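You operate a simulated robot arm through the tools that you are given. There is no shell and no other tool.

Carry out the task below with a simulated two-armed robot. There is one attempt and no reset: what you move stays moved.

## Task
Play the tone through the white jack lead at level 4, then switch the tone box off.
Fine: leave the lead plugged in and the knob where you set it.

The check looks at the end state, three seconds after you hand in, the way a careful person would. Anything else that was tipped, shoved, dropped, spilled or broken makes it a failure.

## Robot
Two 7-joint arms with fingered hands on one trunk that stands fixed in place. Base frame: the origin is at the foot of the trunk, x ahead of it, y to its left, z up. Readings come in m, degrees, newtons and seconds.
The left shoulder is at [0.08, 0.241, 1.442], the right one opposite. Payload 4.9 kg a hand.
Tool frame (each hand has its own): the origin (TCP) lies between the finger pads and is the grasp point; the fingertips stand 0.032 m ahead of it; z points along the fingers, y is the line along which they close. Largest opening 0.2 m; the body of the gripper starts 0.089 m behind the TCP. The gripper is a hand of 4 fingers: y runs from the thumb to the fingers, the wrist lies at [0, 0, -0.267] in the tool frame, and closing takes about 1.5 s.
Orientation is that of the tool frame in the base frame, as [roll, pitch, yaw] about the fixed x, y, z axes, in that order (R = Rz(yaw) Ry(pitch) Rx(roll)). With the fingers straight down and closing along the base's y, the tool's x points along the base's -x, its y along +y and its z along -z.

## Interface
- The arms move only by the tool move_arm. It takes "left_rows", "right_rows" or both (then of equal length, played together; a hand with none holds still); each is a list of rows, each a list of 7 numbers: the shift along the tool's x, y, z in m, then the turn, a rotation vector about the tool's x, y, z in degrees, then the closure, from 0 (fully open) to 1 (shut). In form: [[tx, ty, tz, rx, ry, rz, fingers], ...]. A call has 1 to 20 rows; each row is the pose to reach, as a shift and turn from the pose commanded when the call began, along the tool's axes at that moment. A row lasts 0.2 s, in which the tool goes at most 0.05 m and 8.6 degrees; a call with a longer step from one row to the next is refused whole, and so is a gripper value outside its range. A pose out of reach is approached as far as the arm can. The call stops where the force on the tool passes 70 N (or 10 N more than at its start, if that is more) or the arm is blocked; 0.2 s more then pass. Each finger travels about 0.072 m/s and halts on what it meets, pressing with about 31 N; the grip force reading is that of the motor and also rises with nothing between the fingers. The clock runs only during rows and for 0.2 s after the last one: add rows that repeat a pose to give the fingers time. The reply holds the time, the measured pose of the TCP, the force on the tool along the base axes, the opening and the grip force, in the units named above and with some noise, with the torque about the TCP (base axes, N m) and any sound that the robot's microphone picked up, and new pictures: "pictures" is both (left out), scene, wrist or none (wrist: the cameras of the hands that moved).
- Cameras (640 x 400 px; columns grow to the right, rows downward): "scene" is now at [0.113, 0.0179, 1.6092]; the picture's right is [0.21, -0.98, 0.00], its down [-0.63, -0.14, -0.76] and it looks along [0.74, 0.16, -0.65] (base axes); focal length 319 px, centre (320, 200). "left" rides on the left gripper at [-0.069, -0.069, -0.116] in its tool frame; the picture's right is [0.71, -0.71, 0.00], its down [0.54, 0.54, -0.64] and it looks along [0.45, 0.45, 0.77] (tool axes); focal length 226 px, centre (320, 200). "right" rides on the right gripper at [0.069, -0.069, -0.116] in its tool frame; the picture's right is [0.71, 0.71, 0.00], its down [-0.54, 0.54, -0.64] and it looks along [-0.45, 0.45, 0.77] (tool axes); focal length 226 px, centre (320, 200). There is no depth. A picture from a camera that has moved, and an enlarged one, comes with that camera's place and axes in the base frame and with its lens.
- slide_trunk(by): slides the trunk up (or, below 0, down) by that many m; the arms and the scene camera ride with it, the base frame stays. It gives what a move gives, with no picture.
- preshape(shape, hand): the hand has 4 fingers and takes this shape, open, in about a second: jaw (thumb against the fingers, like two jaws); tri (thumb and two fingers); tip (a fingertip pinch); poke (one finger out to press); point (the index stretched); flat (the hand flat); cup (the hand cupped); fist (a fist). The gripper value then closes the fingers along that shape, each until it touches; the sizes above hold for jaw. It gives what a move gives, with no picture.
- turn_head(pan, tilt): turns the head with the scene camera to pan (to the left, within 86 degrees either way) and tilt (down, from -29 to 69), counted from straight ahead of the robot. It gives what a move gives, and a new picture of the scene camera.
- enlarge(camera, box): a new picture of the part [left, top, right, bottom] of that camera's present view, enlarged. No time passes.
- job_done(): hands the job in; it is judged then, once.

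Places have to be worked out from the pictures, the camera data and where the tool is seen. Open the grippers and draw the arms clear of the work before you hand the job in, unless the task says otherwise.

The tools are called after "Request:" as name(argument=value, ...) on one line, values as JSON. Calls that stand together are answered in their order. move_arm: Moves the arms, as the interface text tells. Its arguments: {"type":"object","properties":{"left_rows":{"type":"array","items":{"type":"array","items":{"type":"number"}}},"right_rows":{"type":"array","items":{"type":"array","items":{"type":"number"}}},"pictures":{"type":"string","enum":["both","scene","wrist","none"]}},"required":[]} The other tools are called the same way: slide_trunk (by) slides the trunk up or down; preshape (shape, hand) gives the hand a shape; turn_head (pan, tilt) turns the head that bears the scene camera; enlarge (camera, box) takes an enlarged picture of a part of a camera's view; job_done () hands the job in.

At the start:

```text
t: 0.0
left_tool_pos: [0.5821, 0.3174, 1.2437]
left_orientation: [-179.9, 0.0, 179.9]
left_contact_force: [0.5, 0.5, -0.1]
left_ft_torque: [0.0, 0.0, 0.0]
left_opening: 0.1999
left_grasp_force: 0.0
left_shape: jaw
right_tool_pos: [0.7766, -0.2381, 1.2656]
right_orientation: [-180.0, 0.0, -180.0]
right_contact_force: [0.0, 0.4, -0.4]
right_ft_torque: [-0.01, 0.0, 0.02]
right_opening: 0.1998
right_grasp_force: 0.1
right_shape: jaw
trunk travel left (down, up): [-0.35, 0.49]
head pan, tilt: [12.1, 40.4]
```

scene: 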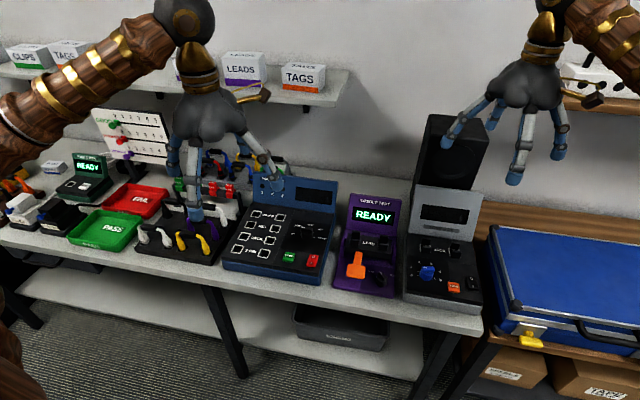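
right: 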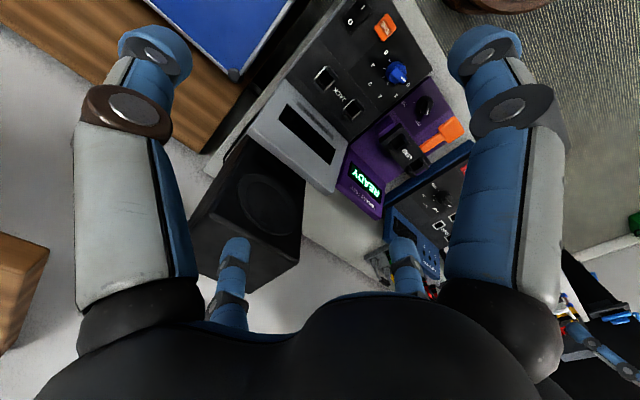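
left: 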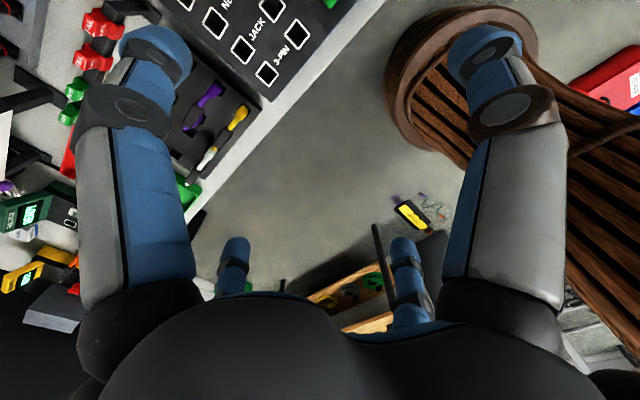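

The scene shows a bench with several testers; the grey box at right looks like the tone box (knob, orange switch, two JACK sockets). I enlarge the relevant parts to read labels.

Request:
enlarge(camera="scene", box=[390, 170, 500, 310])

Request:
enlarge(camera="scene", box=[120, 140, 260, 270])

Request:
enlarge(camera="right", box=[230, 0, 480, 220])

Request:
enlarge(camera="left", box=[150, 0, 350, 220])

```text
2.86 times, centred on (445, 240) of scene
camera zoom: at [0.113, 0.0179, 1.6092], right [0.21, -0.98, 0.0], down [-0.63, -0.14, -0.76], along [0.74, 0.16, -0.65], focal length 912 px, centre (-37, 86)
```

zoom: 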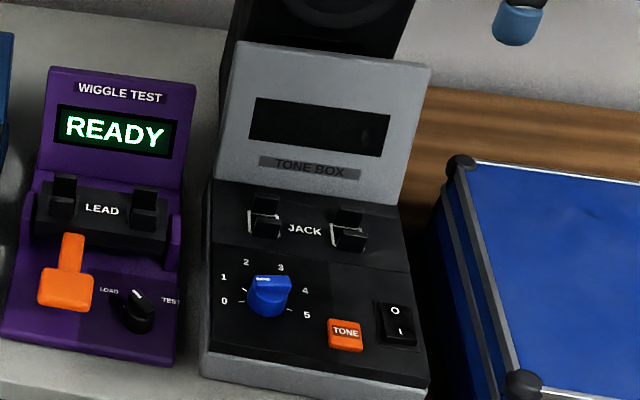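

```text
3.08 times, centred on (190, 205) of scene
camera zoom: at [0.113, 0.0179, 1.6092], right [0.21, -0.98, 0.0], down [-0.63, -0.14, -0.76], along [0.74, 0.16, -0.65], focal length 982 px, centre (720, 185)
```

zoom: 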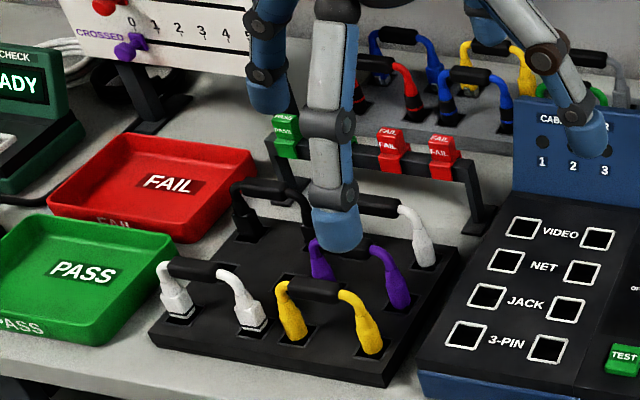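

```text
1.82 times, centred on (355, 110) of right
camera zoom: at [0.7084, -0.3044, 1.3829], right [-0.71, 0.71, 0.0], down [0.54, 0.54, 0.64], along [0.45, 0.45, -0.77], focal length 411 px, centre (256, 364)
```

zoom: 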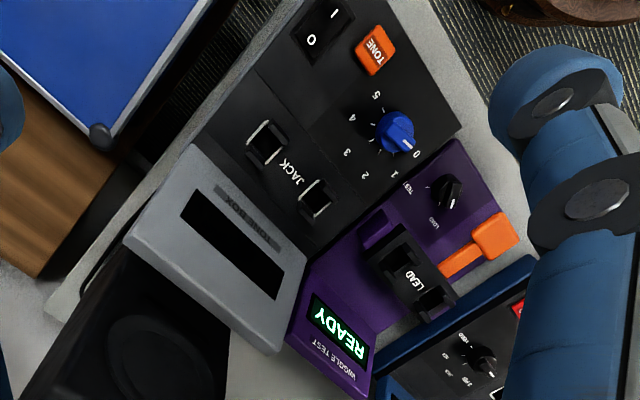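

```text
1.82 times, centred on (250, 110) of left
camera zoom: at [0.6505, 0.2465, 1.3608], right [-0.71, -0.71, 0.0], down [-0.54, 0.54, 0.64], along [-0.45, 0.45, -0.77], focal length 411 px, centre (447, 364)
```

zoom: 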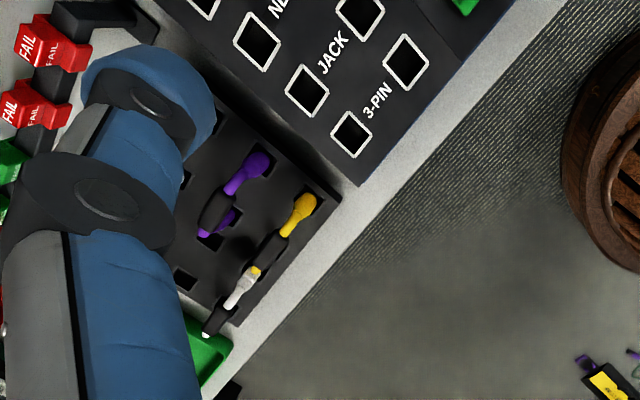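

The tone box (right) is off, with two JACK sockets, knob 0–5, TONE button and rocker switch. Two leads in the tray have white ends; I move the left hand aside to see them unobstructed.

Request:
move_arm(left_rows=[[0.02, 0.045, 0, 0, 0, 0, 0], [0.04, 0.09, 0, 0, 0, 0, 0], [0.06, 0.135, -0.02, 0, 0, 0, 0], [0.08, 0.18, -0.04, 0, 0, 0, 0], [0.1, 0.22, -0.05, 0, 0, 0, 0], [0.12, 0.26, -0.06, 0, 0, 0, 0], [0.12, 0.3, -0.06, 0, 0, 0, 0]], pictures="both")

```text
refused: row 3 steps farther than a row can; nothing moved
```

The step was slightly too long; I shorten the steps.

Request:
move_arm(left_rows=[[0.02, 0.04, 0, 0, 0, 0, 0], [0.04, 0.08, 0, 0, 0, 0, 0], [0.06, 0.12, -0.015, 0, 0, 0, 0], [0.08, 0.16, -0.03, 0, 0, 0, 0], [0.1, 0.2, -0.045, 0, 0, 0, 0], [0.12, 0.24, -0.06, 0, 0, 0, 0], [0.12, 0.28, -0.06, 0, 0, 0, 0]], pictures="both")

```text
t: 1.6
left_tool_pos: [0.4631, 0.6002, 1.3068]
left_orientation: [-179.9, 0.1, 179.9]
left_contact_force: [0.4, 0.0, -0.7]
left_ft_torque: [0.01, 0.03, 0.04]
left_opening: 0.1999
left_grasp_force: 0.1
left_shape: jaw
right_tool_pos: [0.7782, -0.2363, 1.2654]
right_orientation: [-179.7, 0.0, -180.0]
right_contact_force: [0.3, 0.0, -0.7]
right_ft_torque: [-0.04, -0.02, -0.01]
right_opening: 0.1999
right_grasp_force: 0.1
right_shape: jaw
trunk travel left (down, up): [-0.35, 0.49]
head pan, tilt: [12.1, 40.4]
camera scene: at [0.1131, 0.0193, 1.6092], right [0.21, -0.98, 0.0], down [-0.63, -0.14, -0.76], along [0.74, 0.16, -0.65], focal length 319 px, centre (320, 200)
camera left: at [0.5326, 0.5294, 1.4245], right [-0.71, -0.71, 0.0], down [-0.54, 0.54, 0.64], along [-0.45, 0.45, -0.77], focal length 226 px, centre (320, 200)
```

scene: 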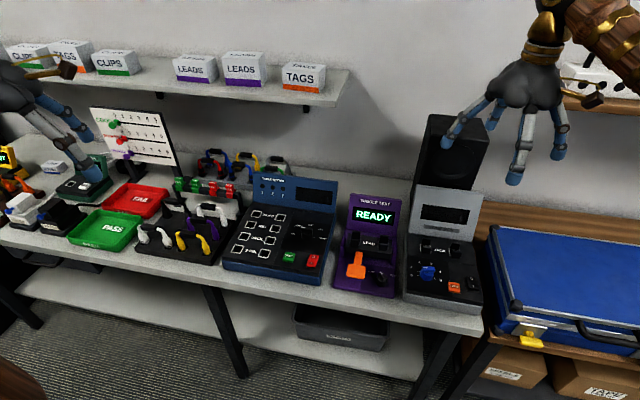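
left: 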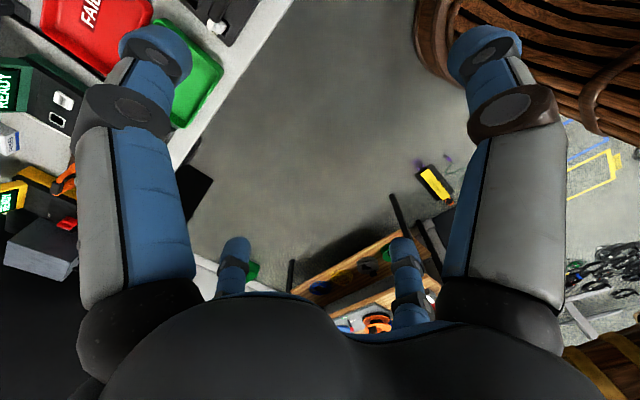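

The tray is now in clear view; I enlarge it, the rear rack, and the cable tester to compare plugs and sockets.

Request:
enlarge(camera="scene", box=[130, 180, 250, 268])

Request:
enlarge(camera="scene", box=[185, 140, 300, 210])

Request:
enlarge(camera="scene", box=[220, 170, 345, 280])

Request:
enlarge(camera="scene", box=[400, 225, 490, 310])

Request:
enlarge(camera="scene", box=[0, 90, 140, 250])

```text
4.55 times, centred on (190, 224) of scene
camera zoom: at [0.1131, 0.0193, 1.6092], right [0.21, -0.98, 0.0], down [-0.63, -0.14, -0.76], along [0.74, 0.16, -0.65], focal length 1451 px, centre (911, 91)
```

zoom: 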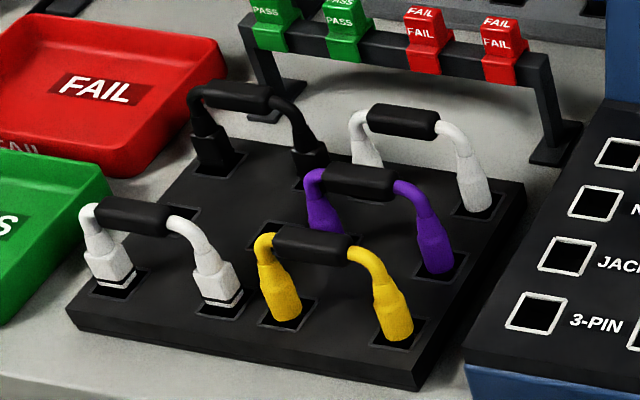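

```text
5.57 times, centred on (242, 175) of scene
camera zoom: at [0.1131, 0.0193, 1.6092], right [0.21, -0.98, 0.0], down [-0.63, -0.14, -0.76], along [0.74, 0.16, -0.65], focal length 1776 px, centre (751, 339)
```

zoom: 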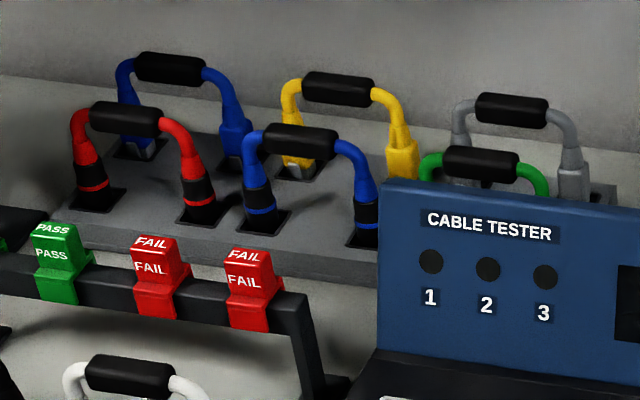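

```text
3.64 times, centred on (282, 225) of scene
camera zoom: at [0.1131, 0.0193, 1.6092], right [0.21, -0.98, 0.0], down [-0.63, -0.14, -0.76], along [0.74, 0.16, -0.65], focal length 1161 px, centre (456, 109)
```

zoom: 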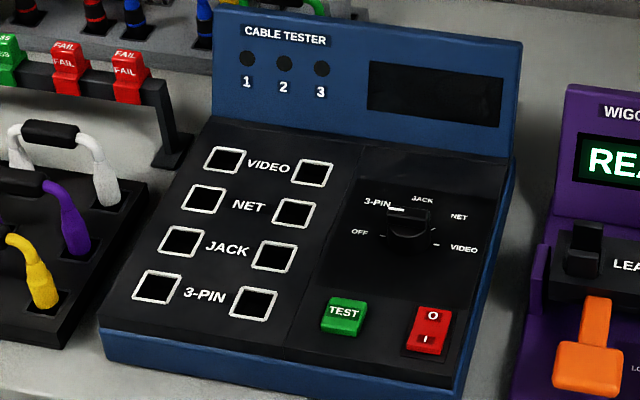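

```text
4.71 times, centred on (445, 268) of scene
camera zoom: at [0.1131, 0.0193, 1.6092], right [0.21, -0.98, 0.0], down [-0.63, -0.14, -0.76], along [0.74, 0.16, -0.65], focal length 1502 px, centre (-268, -118)
```

zoom: 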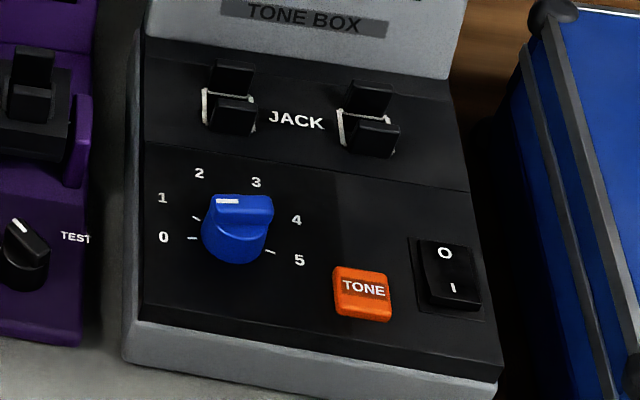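

```text
2.50 times, centred on (70, 170) of scene
camera zoom: at [0.1131, 0.0193, 1.6092], right [0.21, -0.98, 0.0], down [-0.63, -0.14, -0.76], along [0.74, 0.16, -0.65], focal length 798 px, centre (945, 275)
```

zoom: 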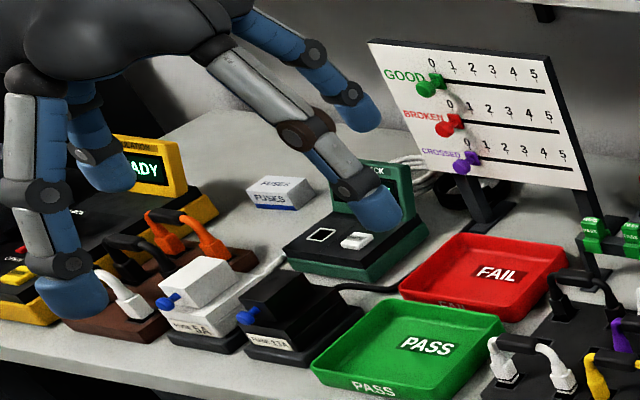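

Several plug types exist, so I need a close look at the two white-ended leads. I move the left hand above the tray so its wrist camera looks at them.

Request:
move_arm(left_rows=[[-0.035, -0.016, 0.02, 0, 0, 0, 0], [-0.07, -0.032, 0.04, 0, 0, 0, 0], [-0.105, -0.048, 0.06, 0, 0, 0, 0], [-0.14, -0.064, 0.08, 0, 0, 0, 0], [-0.175, -0.08, 0.1, 0, 0, 0, 0], [-0.21, -0.096, 0.12, 0, 0, 0, 0], [-0.245, -0.112, 0.14, 0, 0, 0, 0], [-0.277, -0.13, 0.16, 0, 0, 0, 0], [-0.277, -0.13, 0.2, 0, 0, 0, 0]], pictures="both")

```text
t: 3.6
left_tool_pos: [0.7388, 0.4653, 1.1039]
left_orientation: [-179.8, 0.0, -180.0]
left_contact_force: [0.1, 0.9, 0.3]
left_ft_torque: [-0.06, 0.01, 0.0]
left_opening: 0.2001
left_grasp_force: 0.1
left_shape: jaw
right_tool_pos: [0.7769, -0.2361, 1.2657]
right_orientation: [-180.0, -0.1, 179.9]
right_contact_force: [-0.2, 0.4, 0.0]
right_ft_torque: [-0.02, 0.02, 0.03]
right_opening: 0.1998
right_grasp_force: 0.1
right_shape: jaw
trunk travel left (down, up): [-0.35, 0.49]
head pan, tilt: [12.1, 40.4]
camera scene: at [0.1132, 0.0196, 1.6093], right [0.21, -0.98, 0.0], down [-0.63, -0.14, -0.76], along [0.74, 0.16, -0.65], focal length 319 px, centre (320, 200)
camera left: at [0.8073, 0.3958, 1.2209], right [-0.71, -0.71, 0.0], down [-0.54, 0.54, 0.64], along [-0.46, 0.45, -0.77], focal length 226 px, centre (320, 200)
```

scene: 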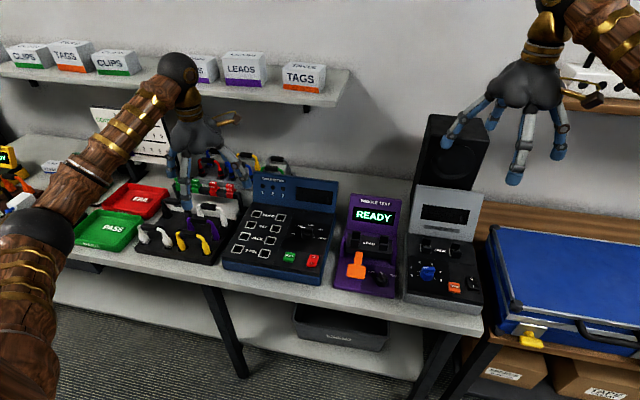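
left: 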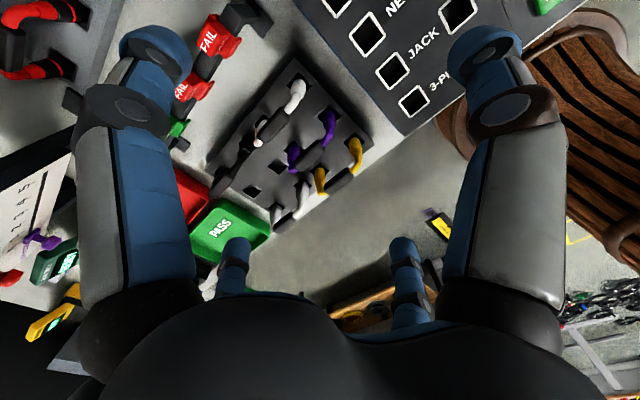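

Request:
enlarge(camera="left", box=[200, 50, 380, 240])

Request:
enlarge(camera="left", box=[0, 0, 120, 80])

```text
2.11 times, centred on (290, 145) of left
camera zoom: at [0.8073, 0.3958, 1.2209], right [-0.71, -0.71, 0.0], down [-0.54, 0.54, 0.64], along [-0.46, 0.45, -0.77], focal length 476 px, centre (383, 316)
```

zoom: 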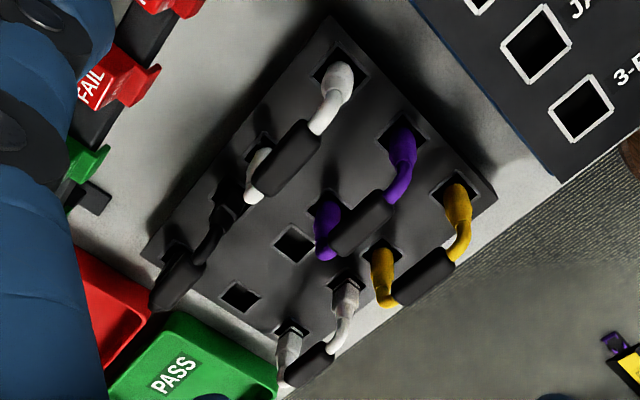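

```text
5.00 times, centred on (60, 40) of left
camera zoom: at [0.8073, 0.3958, 1.2209], right [-0.71, -0.71, 0.0], down [-0.54, 0.54, 0.64], along [-0.46, 0.45, -0.77], focal length 1130 px, centre (1620, 1000)
```

zoom: 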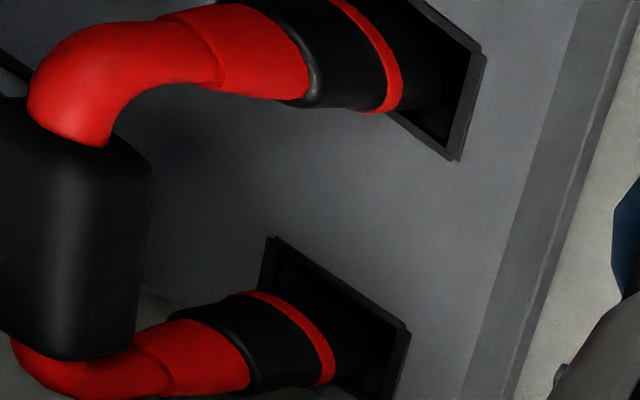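

Request:
enlarge(camera="left", box=[225, 70, 315, 150])

Request:
enlarge(camera="left", box=[260, 165, 340, 235])

Request:
enlarge(camera="scene", box=[185, 195, 245, 235])

Request:
enlarge(camera="scene", box=[130, 215, 190, 255])

```text
5.00 times, centred on (270, 110) of left
camera zoom: at [0.8073, 0.3958, 1.2209], right [-0.71, -0.71, 0.0], down [-0.54, 0.54, 0.64], along [-0.46, 0.45, -0.77], focal length 1130 px, centre (570, 650)
```

zoom: 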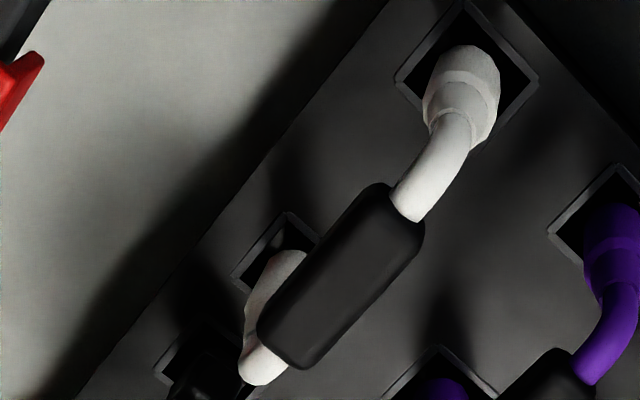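

```text
5.71 times, centred on (300, 200) of left
camera zoom: at [0.8073, 0.3958, 1.2209], right [-0.71, -0.71, 0.0], down [-0.54, 0.54, 0.64], along [-0.46, 0.45, -0.77], focal length 1292 px, centre (434, 200)
```

zoom: 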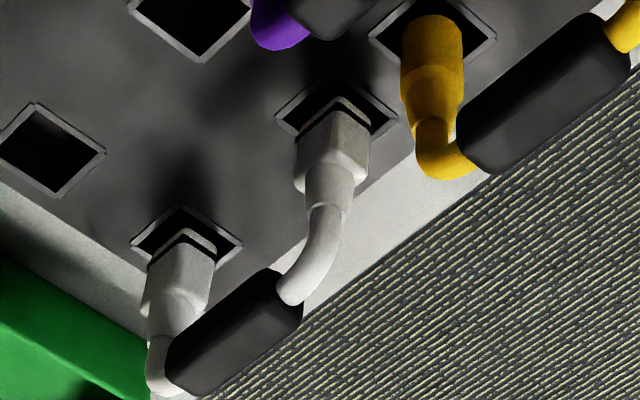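

```text
10.00 times, centred on (215, 215) of scene
camera zoom: at [0.1132, 0.0196, 1.6093], right [0.21, -0.98, 0.0], down [-0.63, -0.14, -0.76], along [0.74, 0.16, -0.65], focal length 3192 px, centre (1370, 50)
```

zoom: 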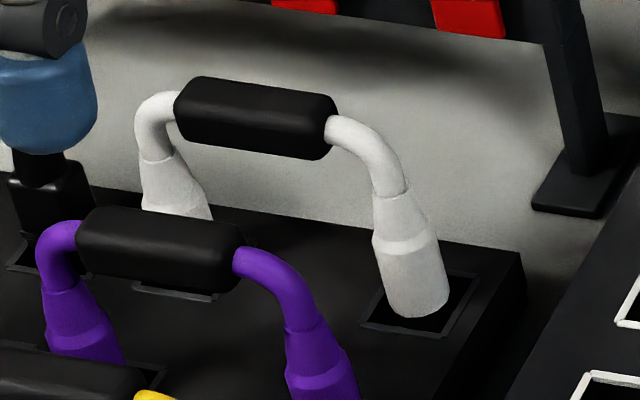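

```text
10.00 times, centred on (160, 235) of scene
camera zoom: at [0.1132, 0.0196, 1.6093], right [0.21, -0.98, 0.0], down [-0.63, -0.14, -0.76], along [0.74, 0.16, -0.65], focal length 3192 px, centre (1920, -150)
```

zoom: 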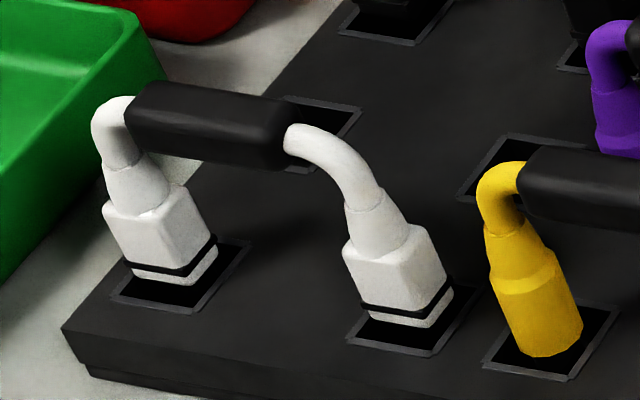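

The rear white lead has plain round barrels like the purple and yellow ones (jack type), whereas the front white lead has square bodies. Its handle is near (0.77, 0.516, 0.943), running along y. I now test how the left hand closes in jaw shape.

Request:
move_arm(left_rows=[[0, 0, 0, 0, 0, 0, 0.3], [0, 0, 0, 0, 0, 0, 0.6], [0, 0, 0, 0, 0, 0, 0.6], [0, 0, 0, 0, 0, 0, 0.6], [0, 0, 0, 0, 0, 0, 0.6]], pictures="both")

Request:
enlarge(camera="scene", box=[150, 90, 270, 230])

```text
t: 4.8
left_tool_pos: [0.7376, 0.4648, 1.1049]
left_orientation: [-180.0, 0.0, -180.0]
left_contact_force: [0.5, 0.4, 0.2]
left_ft_torque: [0.01, 0.01, -0.02]
left_opening: 0.0802
left_grasp_force: 0.0
left_shape: jaw
right_tool_pos: [0.7767, -0.2365, 1.2651]
right_orientation: [-179.9, 0.2, -180.0]
right_contact_force: [-0.1, 0.1, 0.4]
right_ft_torque: [0.0, 0.0, 0.01]
right_opening: 0.1999
right_grasp_force: 0.1
right_shape: jaw
trunk travel left (down, up): [-0.35, 0.49]
head pan, tilt: [12.1, 40.4]
camera scene: at [0.1129, 0.0181, 1.6093], right [0.21, -0.98, 0.0], down [-0.63, -0.14, -0.76], along [0.74, 0.16, -0.65], focal length 319 px, centre (320, 200)
camera left: at [0.807, 0.3945, 1.2215], right [-0.71, -0.71, 0.0], down [-0.54, 0.54, 0.64], along [-0.45, 0.45, -0.77], focal length 226 px, centre (320, 200)
```

scene: 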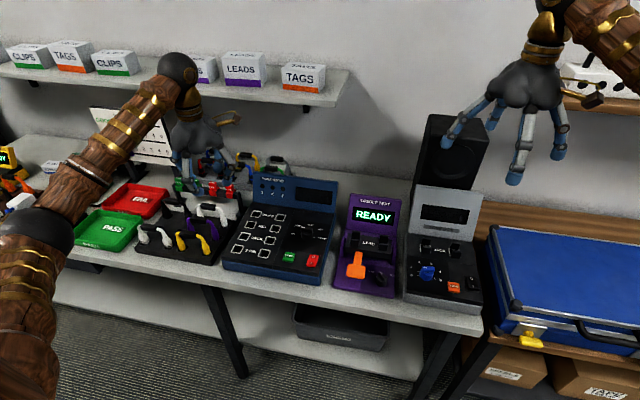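
left: 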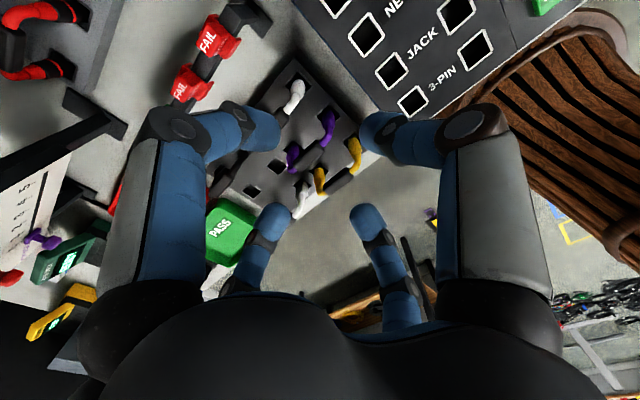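

```text
2.86 times, centred on (210, 160) of scene
camera zoom: at [0.1129, 0.0181, 1.6093], right [0.21, -0.98, 0.0], down [-0.63, -0.14, -0.76], along [0.74, 0.16, -0.65], focal length 912 px, centre (634, 314)
```

zoom: 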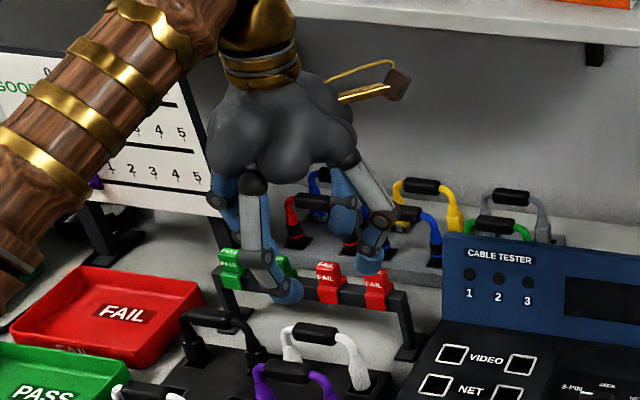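

The jaw shape closes four fingers crosswise, which would foul neighbouring leads. I try the "tip" pinch shape and look at it.

Request:
preshape(hand="left", shape="tip")

Request:
move_arm(left_rows=[[0, 0, 0, 0, 0, 0, 0.3], [0, 0, 0, 0, 0, 0, 0.5], [0, 0, 0, 0, 0, 0, 0.5], [0, 0, 0, 0, 0, 0, 0.5]], pictures="both")

Request:
enlarge(camera="scene", box=[150, 90, 270, 230])

```text
t: 5.7
left_tool_pos: [0.7382, 0.4638, 1.1049]
left_orientation: [180.0, 0.1, -179.9]
left_contact_force: [-0.8, 0.5, 0.8]
left_ft_torque: [-0.02, 0.02, -0.01]
left_opening: 0.1997
left_grasp_force: 0.0
left_shape: tip
right_tool_pos: [0.7781, -0.2371, 1.2661]
right_orientation: [-179.9, 0.0, 180.0]
right_contact_force: [0.3, -0.1, 1.0]
right_ft_torque: [-0.02, 0.02, 0.0]
right_opening: 0.1998
right_grasp_force: 0.1
right_shape: jaw
trunk travel left (down, up): [-0.35, 0.49]
head pan, tilt: [12.1, 40.4]
```

```text
t: 6.7
left_tool_pos: [0.7382, 0.4653, 1.1055]
left_orientation: [180.0, 0.0, 179.9]
left_contact_force: [0.6, 0.1, 0.0]
left_ft_torque: [0.02, 0.02, -0.01]
left_opening: 0.1004
left_grasp_force: 0.0
left_shape: tip
right_tool_pos: [0.777, -0.2375, 1.2665]
right_orientation: [180.0, -0.1, 179.9]
right_contact_force: [0.4, -0.7, 0.0]
right_ft_torque: [0.0, -0.01, 0.01]
right_opening: 0.1999
right_grasp_force: 0.0
right_shape: jaw
trunk travel left (down, up): [-0.35, 0.49]
head pan, tilt: [12.1, 40.4]
camera scene: at [0.113, 0.0179, 1.6092], right [0.21, -0.98, 0.0], down [-0.63, -0.14, -0.76], along [0.74, 0.16, -0.65], focal length 319 px, centre (320, 200)
camera left: at [0.807, 0.3943, 1.2215], right [-0.71, -0.71, 0.0], down [-0.54, 0.54, 0.64], along [-0.45, 0.45, -0.77], focal length 226 px, centre (320, 200)
```

scene: 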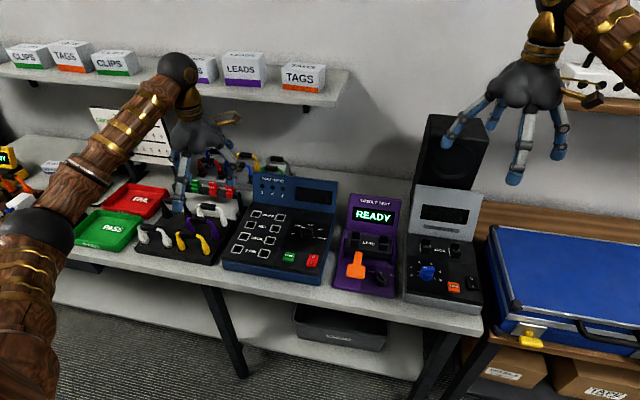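
left: 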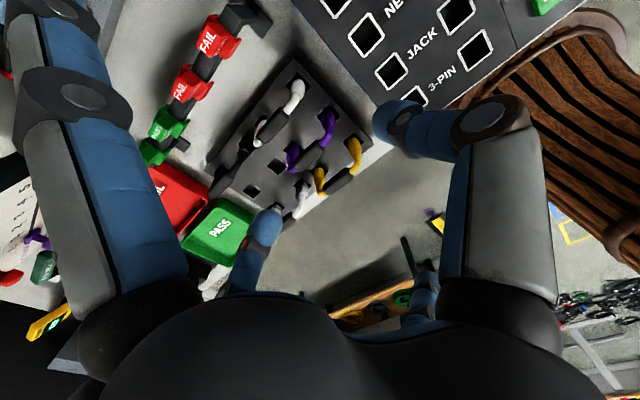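

```text
2.86 times, centred on (210, 160) of scene
camera zoom: at [0.113, 0.0179, 1.6092], right [0.21, -0.98, 0.0], down [-0.63, -0.14, -0.76], along [0.74, 0.16, -0.65], focal length 912 px, centre (634, 314)
```

zoom: 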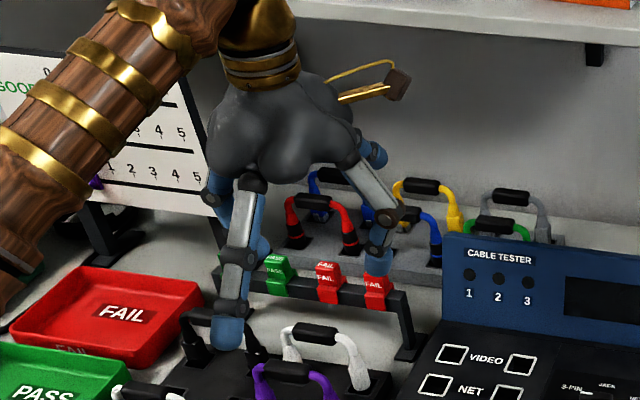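

In tip the side fingers hang straight and would hit the black lead. Jaw rotated 45° gives two fingers on each side of the lead's bar, so I preshape jaw, rotate 45° and hover above the rear white lead.

Request:
preshape(hand="left", shape="jaw")

Request:
move_arm(left_rows=[[-0.005, 0.008, 0, 0, 0, 7.5, 0.2], [-0.01, 0.016, 0, 0, 0, 15, 0.4], [-0.015, 0.025, 0, 0, 0, 22.5, 0.58], [-0.02, 0.033, 0, 0, 0, 30, 0.58], [-0.025, 0.042, 0.01, 0, 0, 37.5, 0.58], [-0.031, 0.051, 0.02, 0, 0, 45, 0.58], [-0.031, 0.051, 0.03, 0, 0, 45, 0.58]], pictures="both")

Request:
enlarge(camera="scene", box=[140, 110, 260, 250])

```text
t: 7.6
left_tool_pos: [0.7389, 0.4653, 1.1043]
left_orientation: [-180.0, 0.0, -180.0]
left_contact_force: [-0.2, 0.5, -0.1]
left_ft_torque: [0.02, 0.03, -0.01]
left_opening: 0.1999
left_grasp_force: 0.0
left_shape: jaw
right_tool_pos: [0.7764, -0.2379, 1.2661]
right_orientation: [180.0, 0.0, -180.0]
right_contact_force: [-0.4, 0.6, -0.5]
right_ft_torque: [-0.01, 0.0, -0.01]
right_opening: 0.1998
right_grasp_force: 0.2
right_shape: jaw
trunk travel left (down, up): [-0.35, 0.49]
head pan, tilt: [12.1, 40.4]
```

```text
t: 9.2
left_tool_pos: [0.7702, 0.5177, 1.073]
left_orientation: [-180.0, 0.1, 134.8]
left_contact_force: [0.1, -0.5, -0.2]
left_ft_torque: [0.03, -0.01, -0.06]
left_opening: 0.0844
left_grasp_force: 0.1
left_shape: jaw
right_tool_pos: [0.7768, -0.2374, 1.266]
right_orientation: [-180.0, 0.0, 180.0]
right_contact_force: [1.0, 0.2, -0.9]
right_ft_torque: [0.0, -0.01, 0.0]
right_opening: 0.1999
right_grasp_force: 0.0
right_shape: jaw
trunk travel left (down, up): [-0.35, 0.49]
head pan, tilt: [12.1, 40.4]
camera scene: at [0.1131, 0.018, 1.6093], right [0.21, -0.98, 0.0], down [-0.63, -0.14, -0.76], along [0.74, 0.16, -0.65], focal length 319 px, centre (320, 200)
camera left: at [0.7696, 0.419, 1.1901], right [-1.0, 0.0, 0.0], down [0.0, 0.77, 0.64], along [0.0, 0.64, -0.77], focal length 226 px, centre (320, 200)
```

scene: 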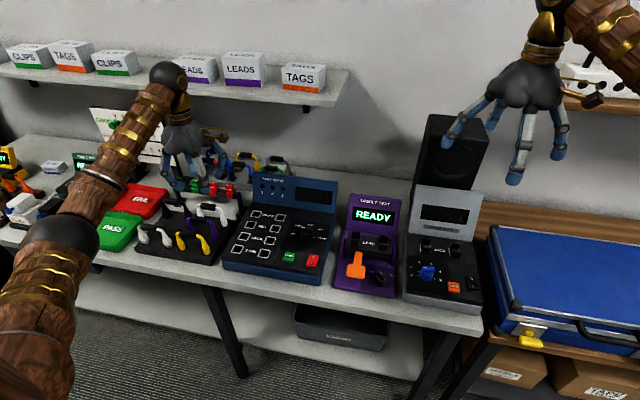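
left: 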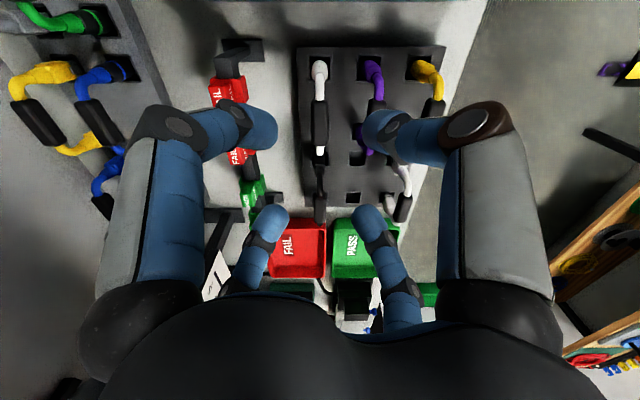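

```text
2.86 times, centred on (200, 180) of scene
camera zoom: at [0.1131, 0.018, 1.6093], right [0.21, -0.98, 0.0], down [-0.63, -0.14, -0.76], along [0.74, 0.16, -0.65], focal length 912 px, centre (663, 257)
```

zoom: 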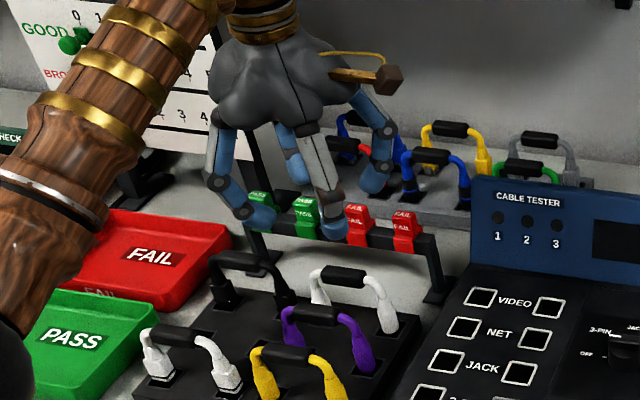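

The lead is centred in the wrist view's column, so x≈0.77 is right. I enlarge to refine the handle's position relative to the fingers.

Request:
enlarge(camera="left", box=[260, 40, 400, 180])

```text
2.86 times, centred on (330, 110) of left
camera zoom: at [0.7696, 0.419, 1.1901], right [-1.0, 0.0, 0.0], down [0.0, 0.77, 0.64], along [0.0, 0.64, -0.77], focal length 646 px, centre (291, 457)
```

zoom: 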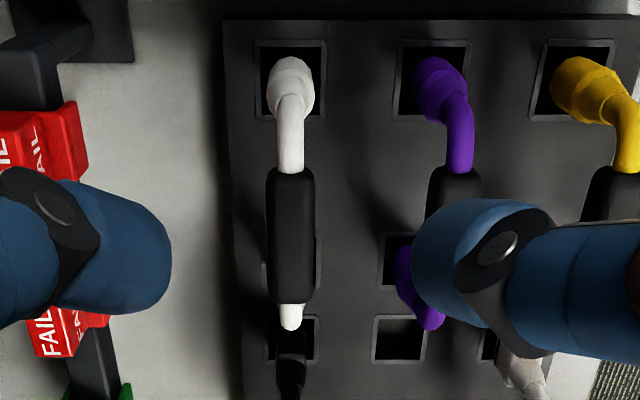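

Handle centre refined to about (0.7695, 0.515, 0.945), 0.053 long and 0.019 thick. I narrow the fingers to clear the purple lead and descend partway to z≈0.985.

Request:
move_arm(left_rows=[[-0.002, -0.002, 0, 0, 0, 0, 0.7], [-0.002, -0.002, 0, 0, 0, 0, 0.7], [-0.002, -0.002, 0.03, 0, 0, 0, 0.7], [-0.002, -0.002, 0.06, 0, 0, 0, 0.7], [-0.002, -0.002, 0.088, 0, 0, 0, 0.7], [-0.002, -0.002, 0.088, 0, 0, 0, 0.7]], pictures="both")

Request:
enlarge(camera="scene", box=[140, 110, 260, 250])

Request:
enlarge(camera="left", box=[220, 60, 420, 260])

```text
t: 10.6
left_tool_pos: [0.7674, 0.5133, 0.9842]
left_orientation: [180.0, 0.0, 135.1]
left_contact_force: [-0.1, -0.6, 0.5]
left_ft_torque: [0.01, 0.0, -0.02]
left_opening: 0.0601
left_grasp_force: 0.0
left_shape: jaw
right_tool_pos: [0.7752, -0.2369, 1.266]
right_orientation: [179.9, 0.0, -180.0]
right_contact_force: [0.1, 0.3, -0.1]
right_ft_torque: [0.0, 0.02, -0.02]
right_opening: 0.1995
right_grasp_force: 0.0
right_shape: jaw
trunk travel left (down, up): [-0.35, 0.49]
head pan, tilt: [12.1, 40.4]
camera scene: at [0.1129, 0.018, 1.6093], right [0.21, -0.98, 0.0], down [-0.63, -0.14, -0.76], along [0.74, 0.16, -0.65], focal length 319 px, centre (320, 200)
camera left: at [0.7678, 0.4149, 1.1007], right [-1.0, 0.0, 0.0], down [0.0, 0.77, 0.64], along [0.0, 0.64, -0.77], focal length 226 px, centre (320, 200)
```

scene: 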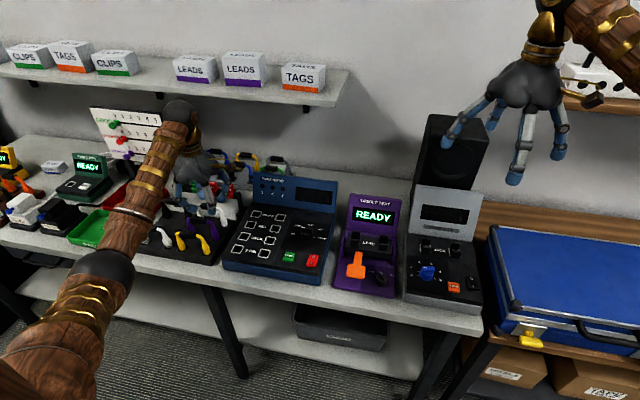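
left: 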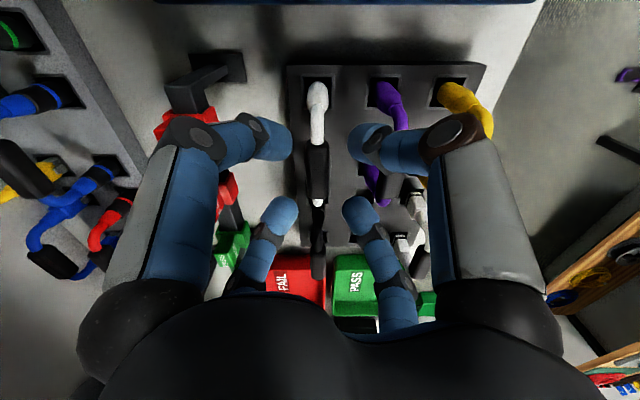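

```text
2.86 times, centred on (200, 180) of scene
camera zoom: at [0.1129, 0.018, 1.6093], right [0.21, -0.98, 0.0], down [-0.63, -0.14, -0.76], along [0.74, 0.16, -0.65], focal length 912 px, centre (663, 257)
```

zoom: 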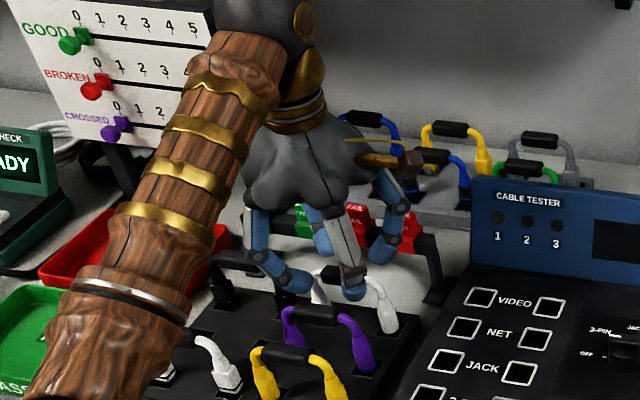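

```text
2.00 times, centred on (320, 160) of left
camera zoom: at [0.7678, 0.4149, 1.1007], right [-1.0, 0.0, 0.0], down [0.0, 0.77, 0.64], along [0.0, 0.64, -0.77], focal length 452 px, centre (320, 280)
```

zoom: 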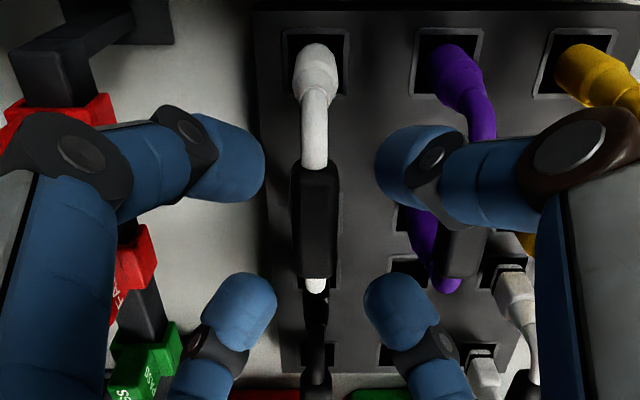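

Handle is about 2 mm further in +x than the TCP. I correct that, descend to z≈0.955 and close the fingers gradually.

Request:
move_arm(left_rows=[[-0.0007, 0.002, 0.01, 0, 0, 0, 0.7], [-0.0007, 0.002, 0.02, 0, 0, 0, 0.7], [-0.0007, 0.002, 0.029, 0, 0, 0, 0.7], [-0.0007, 0.002, 0.029, 0, 0, 0, 0.7]], pictures="both")

Request:
enlarge(camera="left", box=[220, 60, 420, 260])

Request:
enlarge(camera="scene", box=[160, 140, 250, 240])

```text
t: 11.6
left_tool_pos: [0.7692, 0.5148, 0.9566]
left_orientation: [-180.0, 0.0, 135.0]
left_contact_force: [-0.3, 0.1, -0.1]
left_ft_torque: [0.0, -0.05, 0.02]
left_opening: 0.0602
left_grasp_force: 0.0
left_shape: jaw
right_tool_pos: [0.7768, -0.2385, 1.2671]
right_orientation: [-179.9, 0.0, -180.0]
right_contact_force: [-0.7, 0.5, 0.3]
right_ft_torque: [0.01, 0.0, -0.01]
right_opening: 0.2
right_grasp_force: 0.0
right_shape: jaw
trunk travel left (down, up): [-0.35, 0.49]
head pan, tilt: [12.1, 40.4]
camera scene: at [0.1131, 0.0179, 1.6092], right [0.21, -0.98, 0.0], down [-0.63, -0.14, -0.76], along [0.74, 0.16, -0.65], focal length 319 px, centre (320, 200)
camera left: at [0.7697, 0.416, 1.0734], right [-1.0, 0.0, 0.0], down [0.0, 0.77, 0.64], along [0.0, 0.64, -0.77], focal length 226 px, centre (320, 200)
```

scene: 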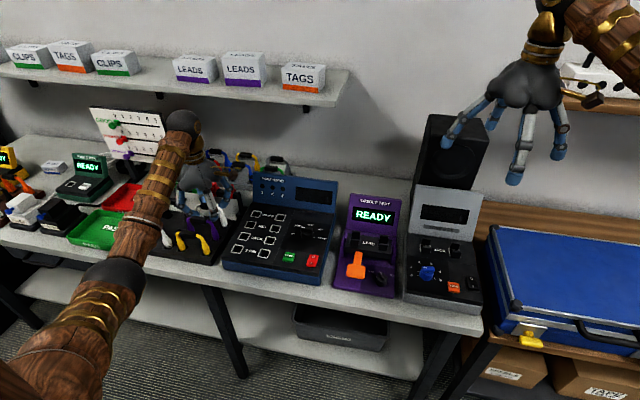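
left: 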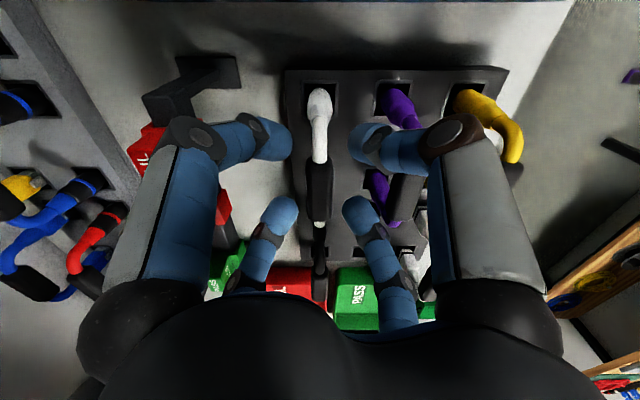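

```text
2.00 times, centred on (320, 160) of left
camera zoom: at [0.7697, 0.416, 1.0734], right [-1.0, 0.0, 0.0], down [0.0, 0.77, 0.64], along [0.0, 0.64, -0.77], focal length 452 px, centre (320, 280)
```

zoom: 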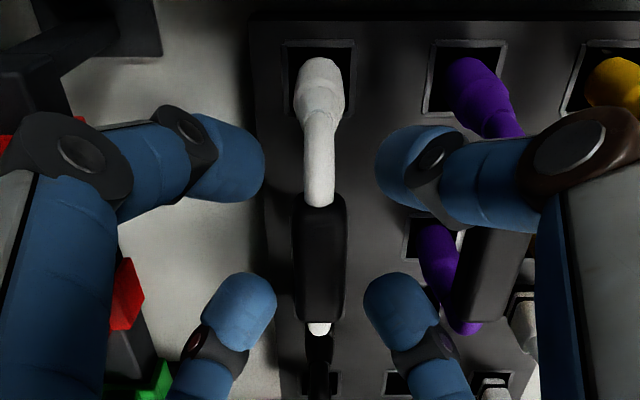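

```text
4.00 times, centred on (205, 190) of scene
camera zoom: at [0.1131, 0.0179, 1.6092], right [0.21, -0.98, 0.0], down [-0.63, -0.14, -0.76], along [0.74, 0.16, -0.65], focal length 1277 px, centre (780, 240)
```

zoom: 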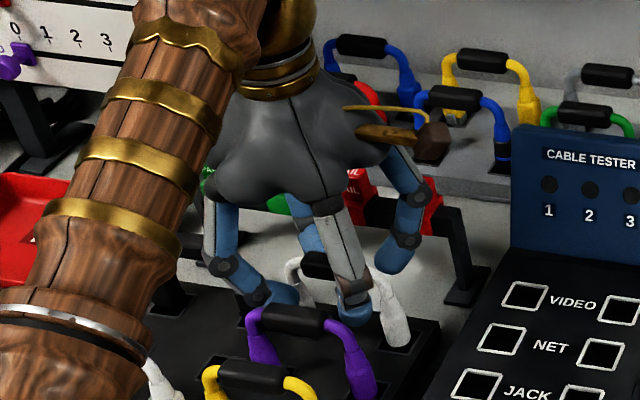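

Handle is centred between the fingers at z≈0.943. I lower another 7 mm, then close to grip.

Request:
move_arm(left_rows=[[0, 0, 0.007, 0, 0, 0, 0.7], [0, 0, 0.007, 0, 0, 0, 0.8], [0, 0, 0.007, 0, 0, 0, 0.9], [0, 0, 0.007, 0, 0, 0, 1.0], [0, 0, 0.007, 0, 0, 0, 1.0], [0, 0, 0.007, 0, 0, 0, 1.0], [0, 0, 0.007, 0, 0, 0, 1.0]], pictures="both")

Request:
enlarge(camera="left", box=[220, 60, 420, 260])

Request:
enlarge(camera="scene", box=[160, 140, 250, 240])

```text
t: 13.2
left_tool_pos: [0.7699, 0.5147, 0.9516]
left_orientation: [179.9, 0.0, 135.0]
left_contact_force: [0.6, -1.5, -1.3]
left_ft_torque: [-0.04, 0.01, 0.02]
left_opening: 0.0145
left_grasp_force: 30.9
left_shape: jaw
right_tool_pos: [0.777, -0.2379, 1.266]
right_orientation: [-180.0, 0.1, 180.0]
right_contact_force: [0.4, 0.0, -0.6]
right_ft_torque: [-0.01, 0.01, -0.04]
right_opening: 0.2001
right_grasp_force: 0.0
right_shape: jaw
trunk travel left (down, up): [-0.35, 0.49]
head pan, tilt: [12.1, 40.4]
camera scene: at [0.1133, 0.018, 1.6092], right [0.21, -0.98, 0.0], down [-0.63, -0.14, -0.76], along [0.74, 0.16, -0.65], focal length 319 px, centre (320, 200)
camera left: at [0.7708, 0.4169, 1.067], right [-1.0, 0.0, 0.0], down [0.0, 0.77, 0.64], along [0.0, 0.64, -0.77], focal length 226 px, centre (320, 200)
```

scene: 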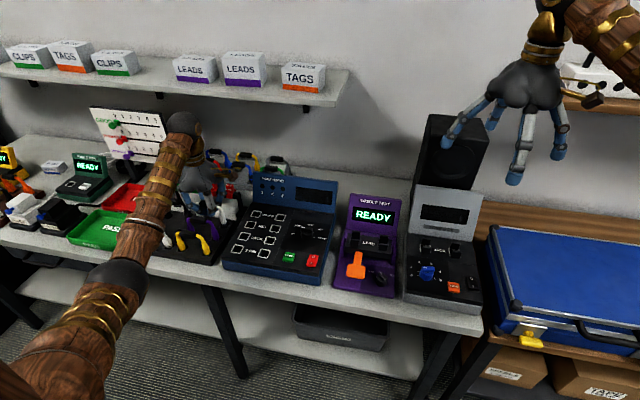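
left: 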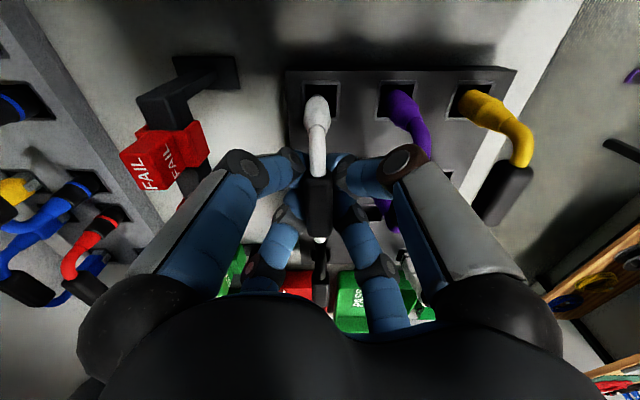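

```text
2.00 times, centred on (320, 160) of left
camera zoom: at [0.7708, 0.4169, 1.067], right [-1.0, 0.0, 0.0], down [0.0, 0.77, 0.64], along [0.0, 0.64, -0.77], focal length 452 px, centre (320, 280)
```

zoom: 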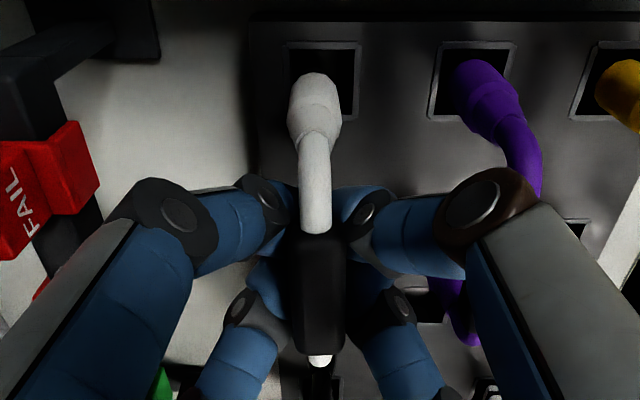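

```text
4.00 times, centred on (205, 190) of scene
camera zoom: at [0.1133, 0.018, 1.6092], right [0.21, -0.98, 0.0], down [-0.63, -0.14, -0.76], along [0.74, 0.16, -0.65], focal length 1277 px, centre (780, 240)
```

zoom: 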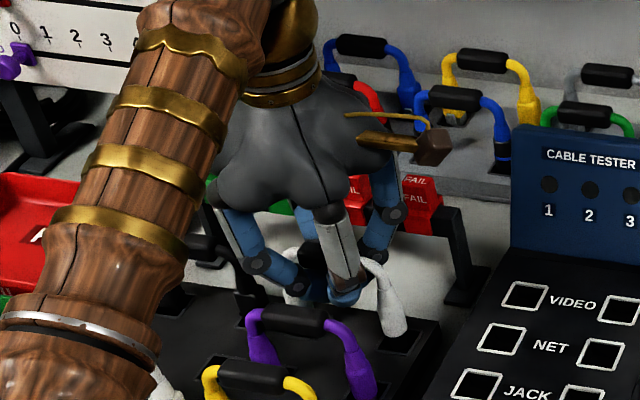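

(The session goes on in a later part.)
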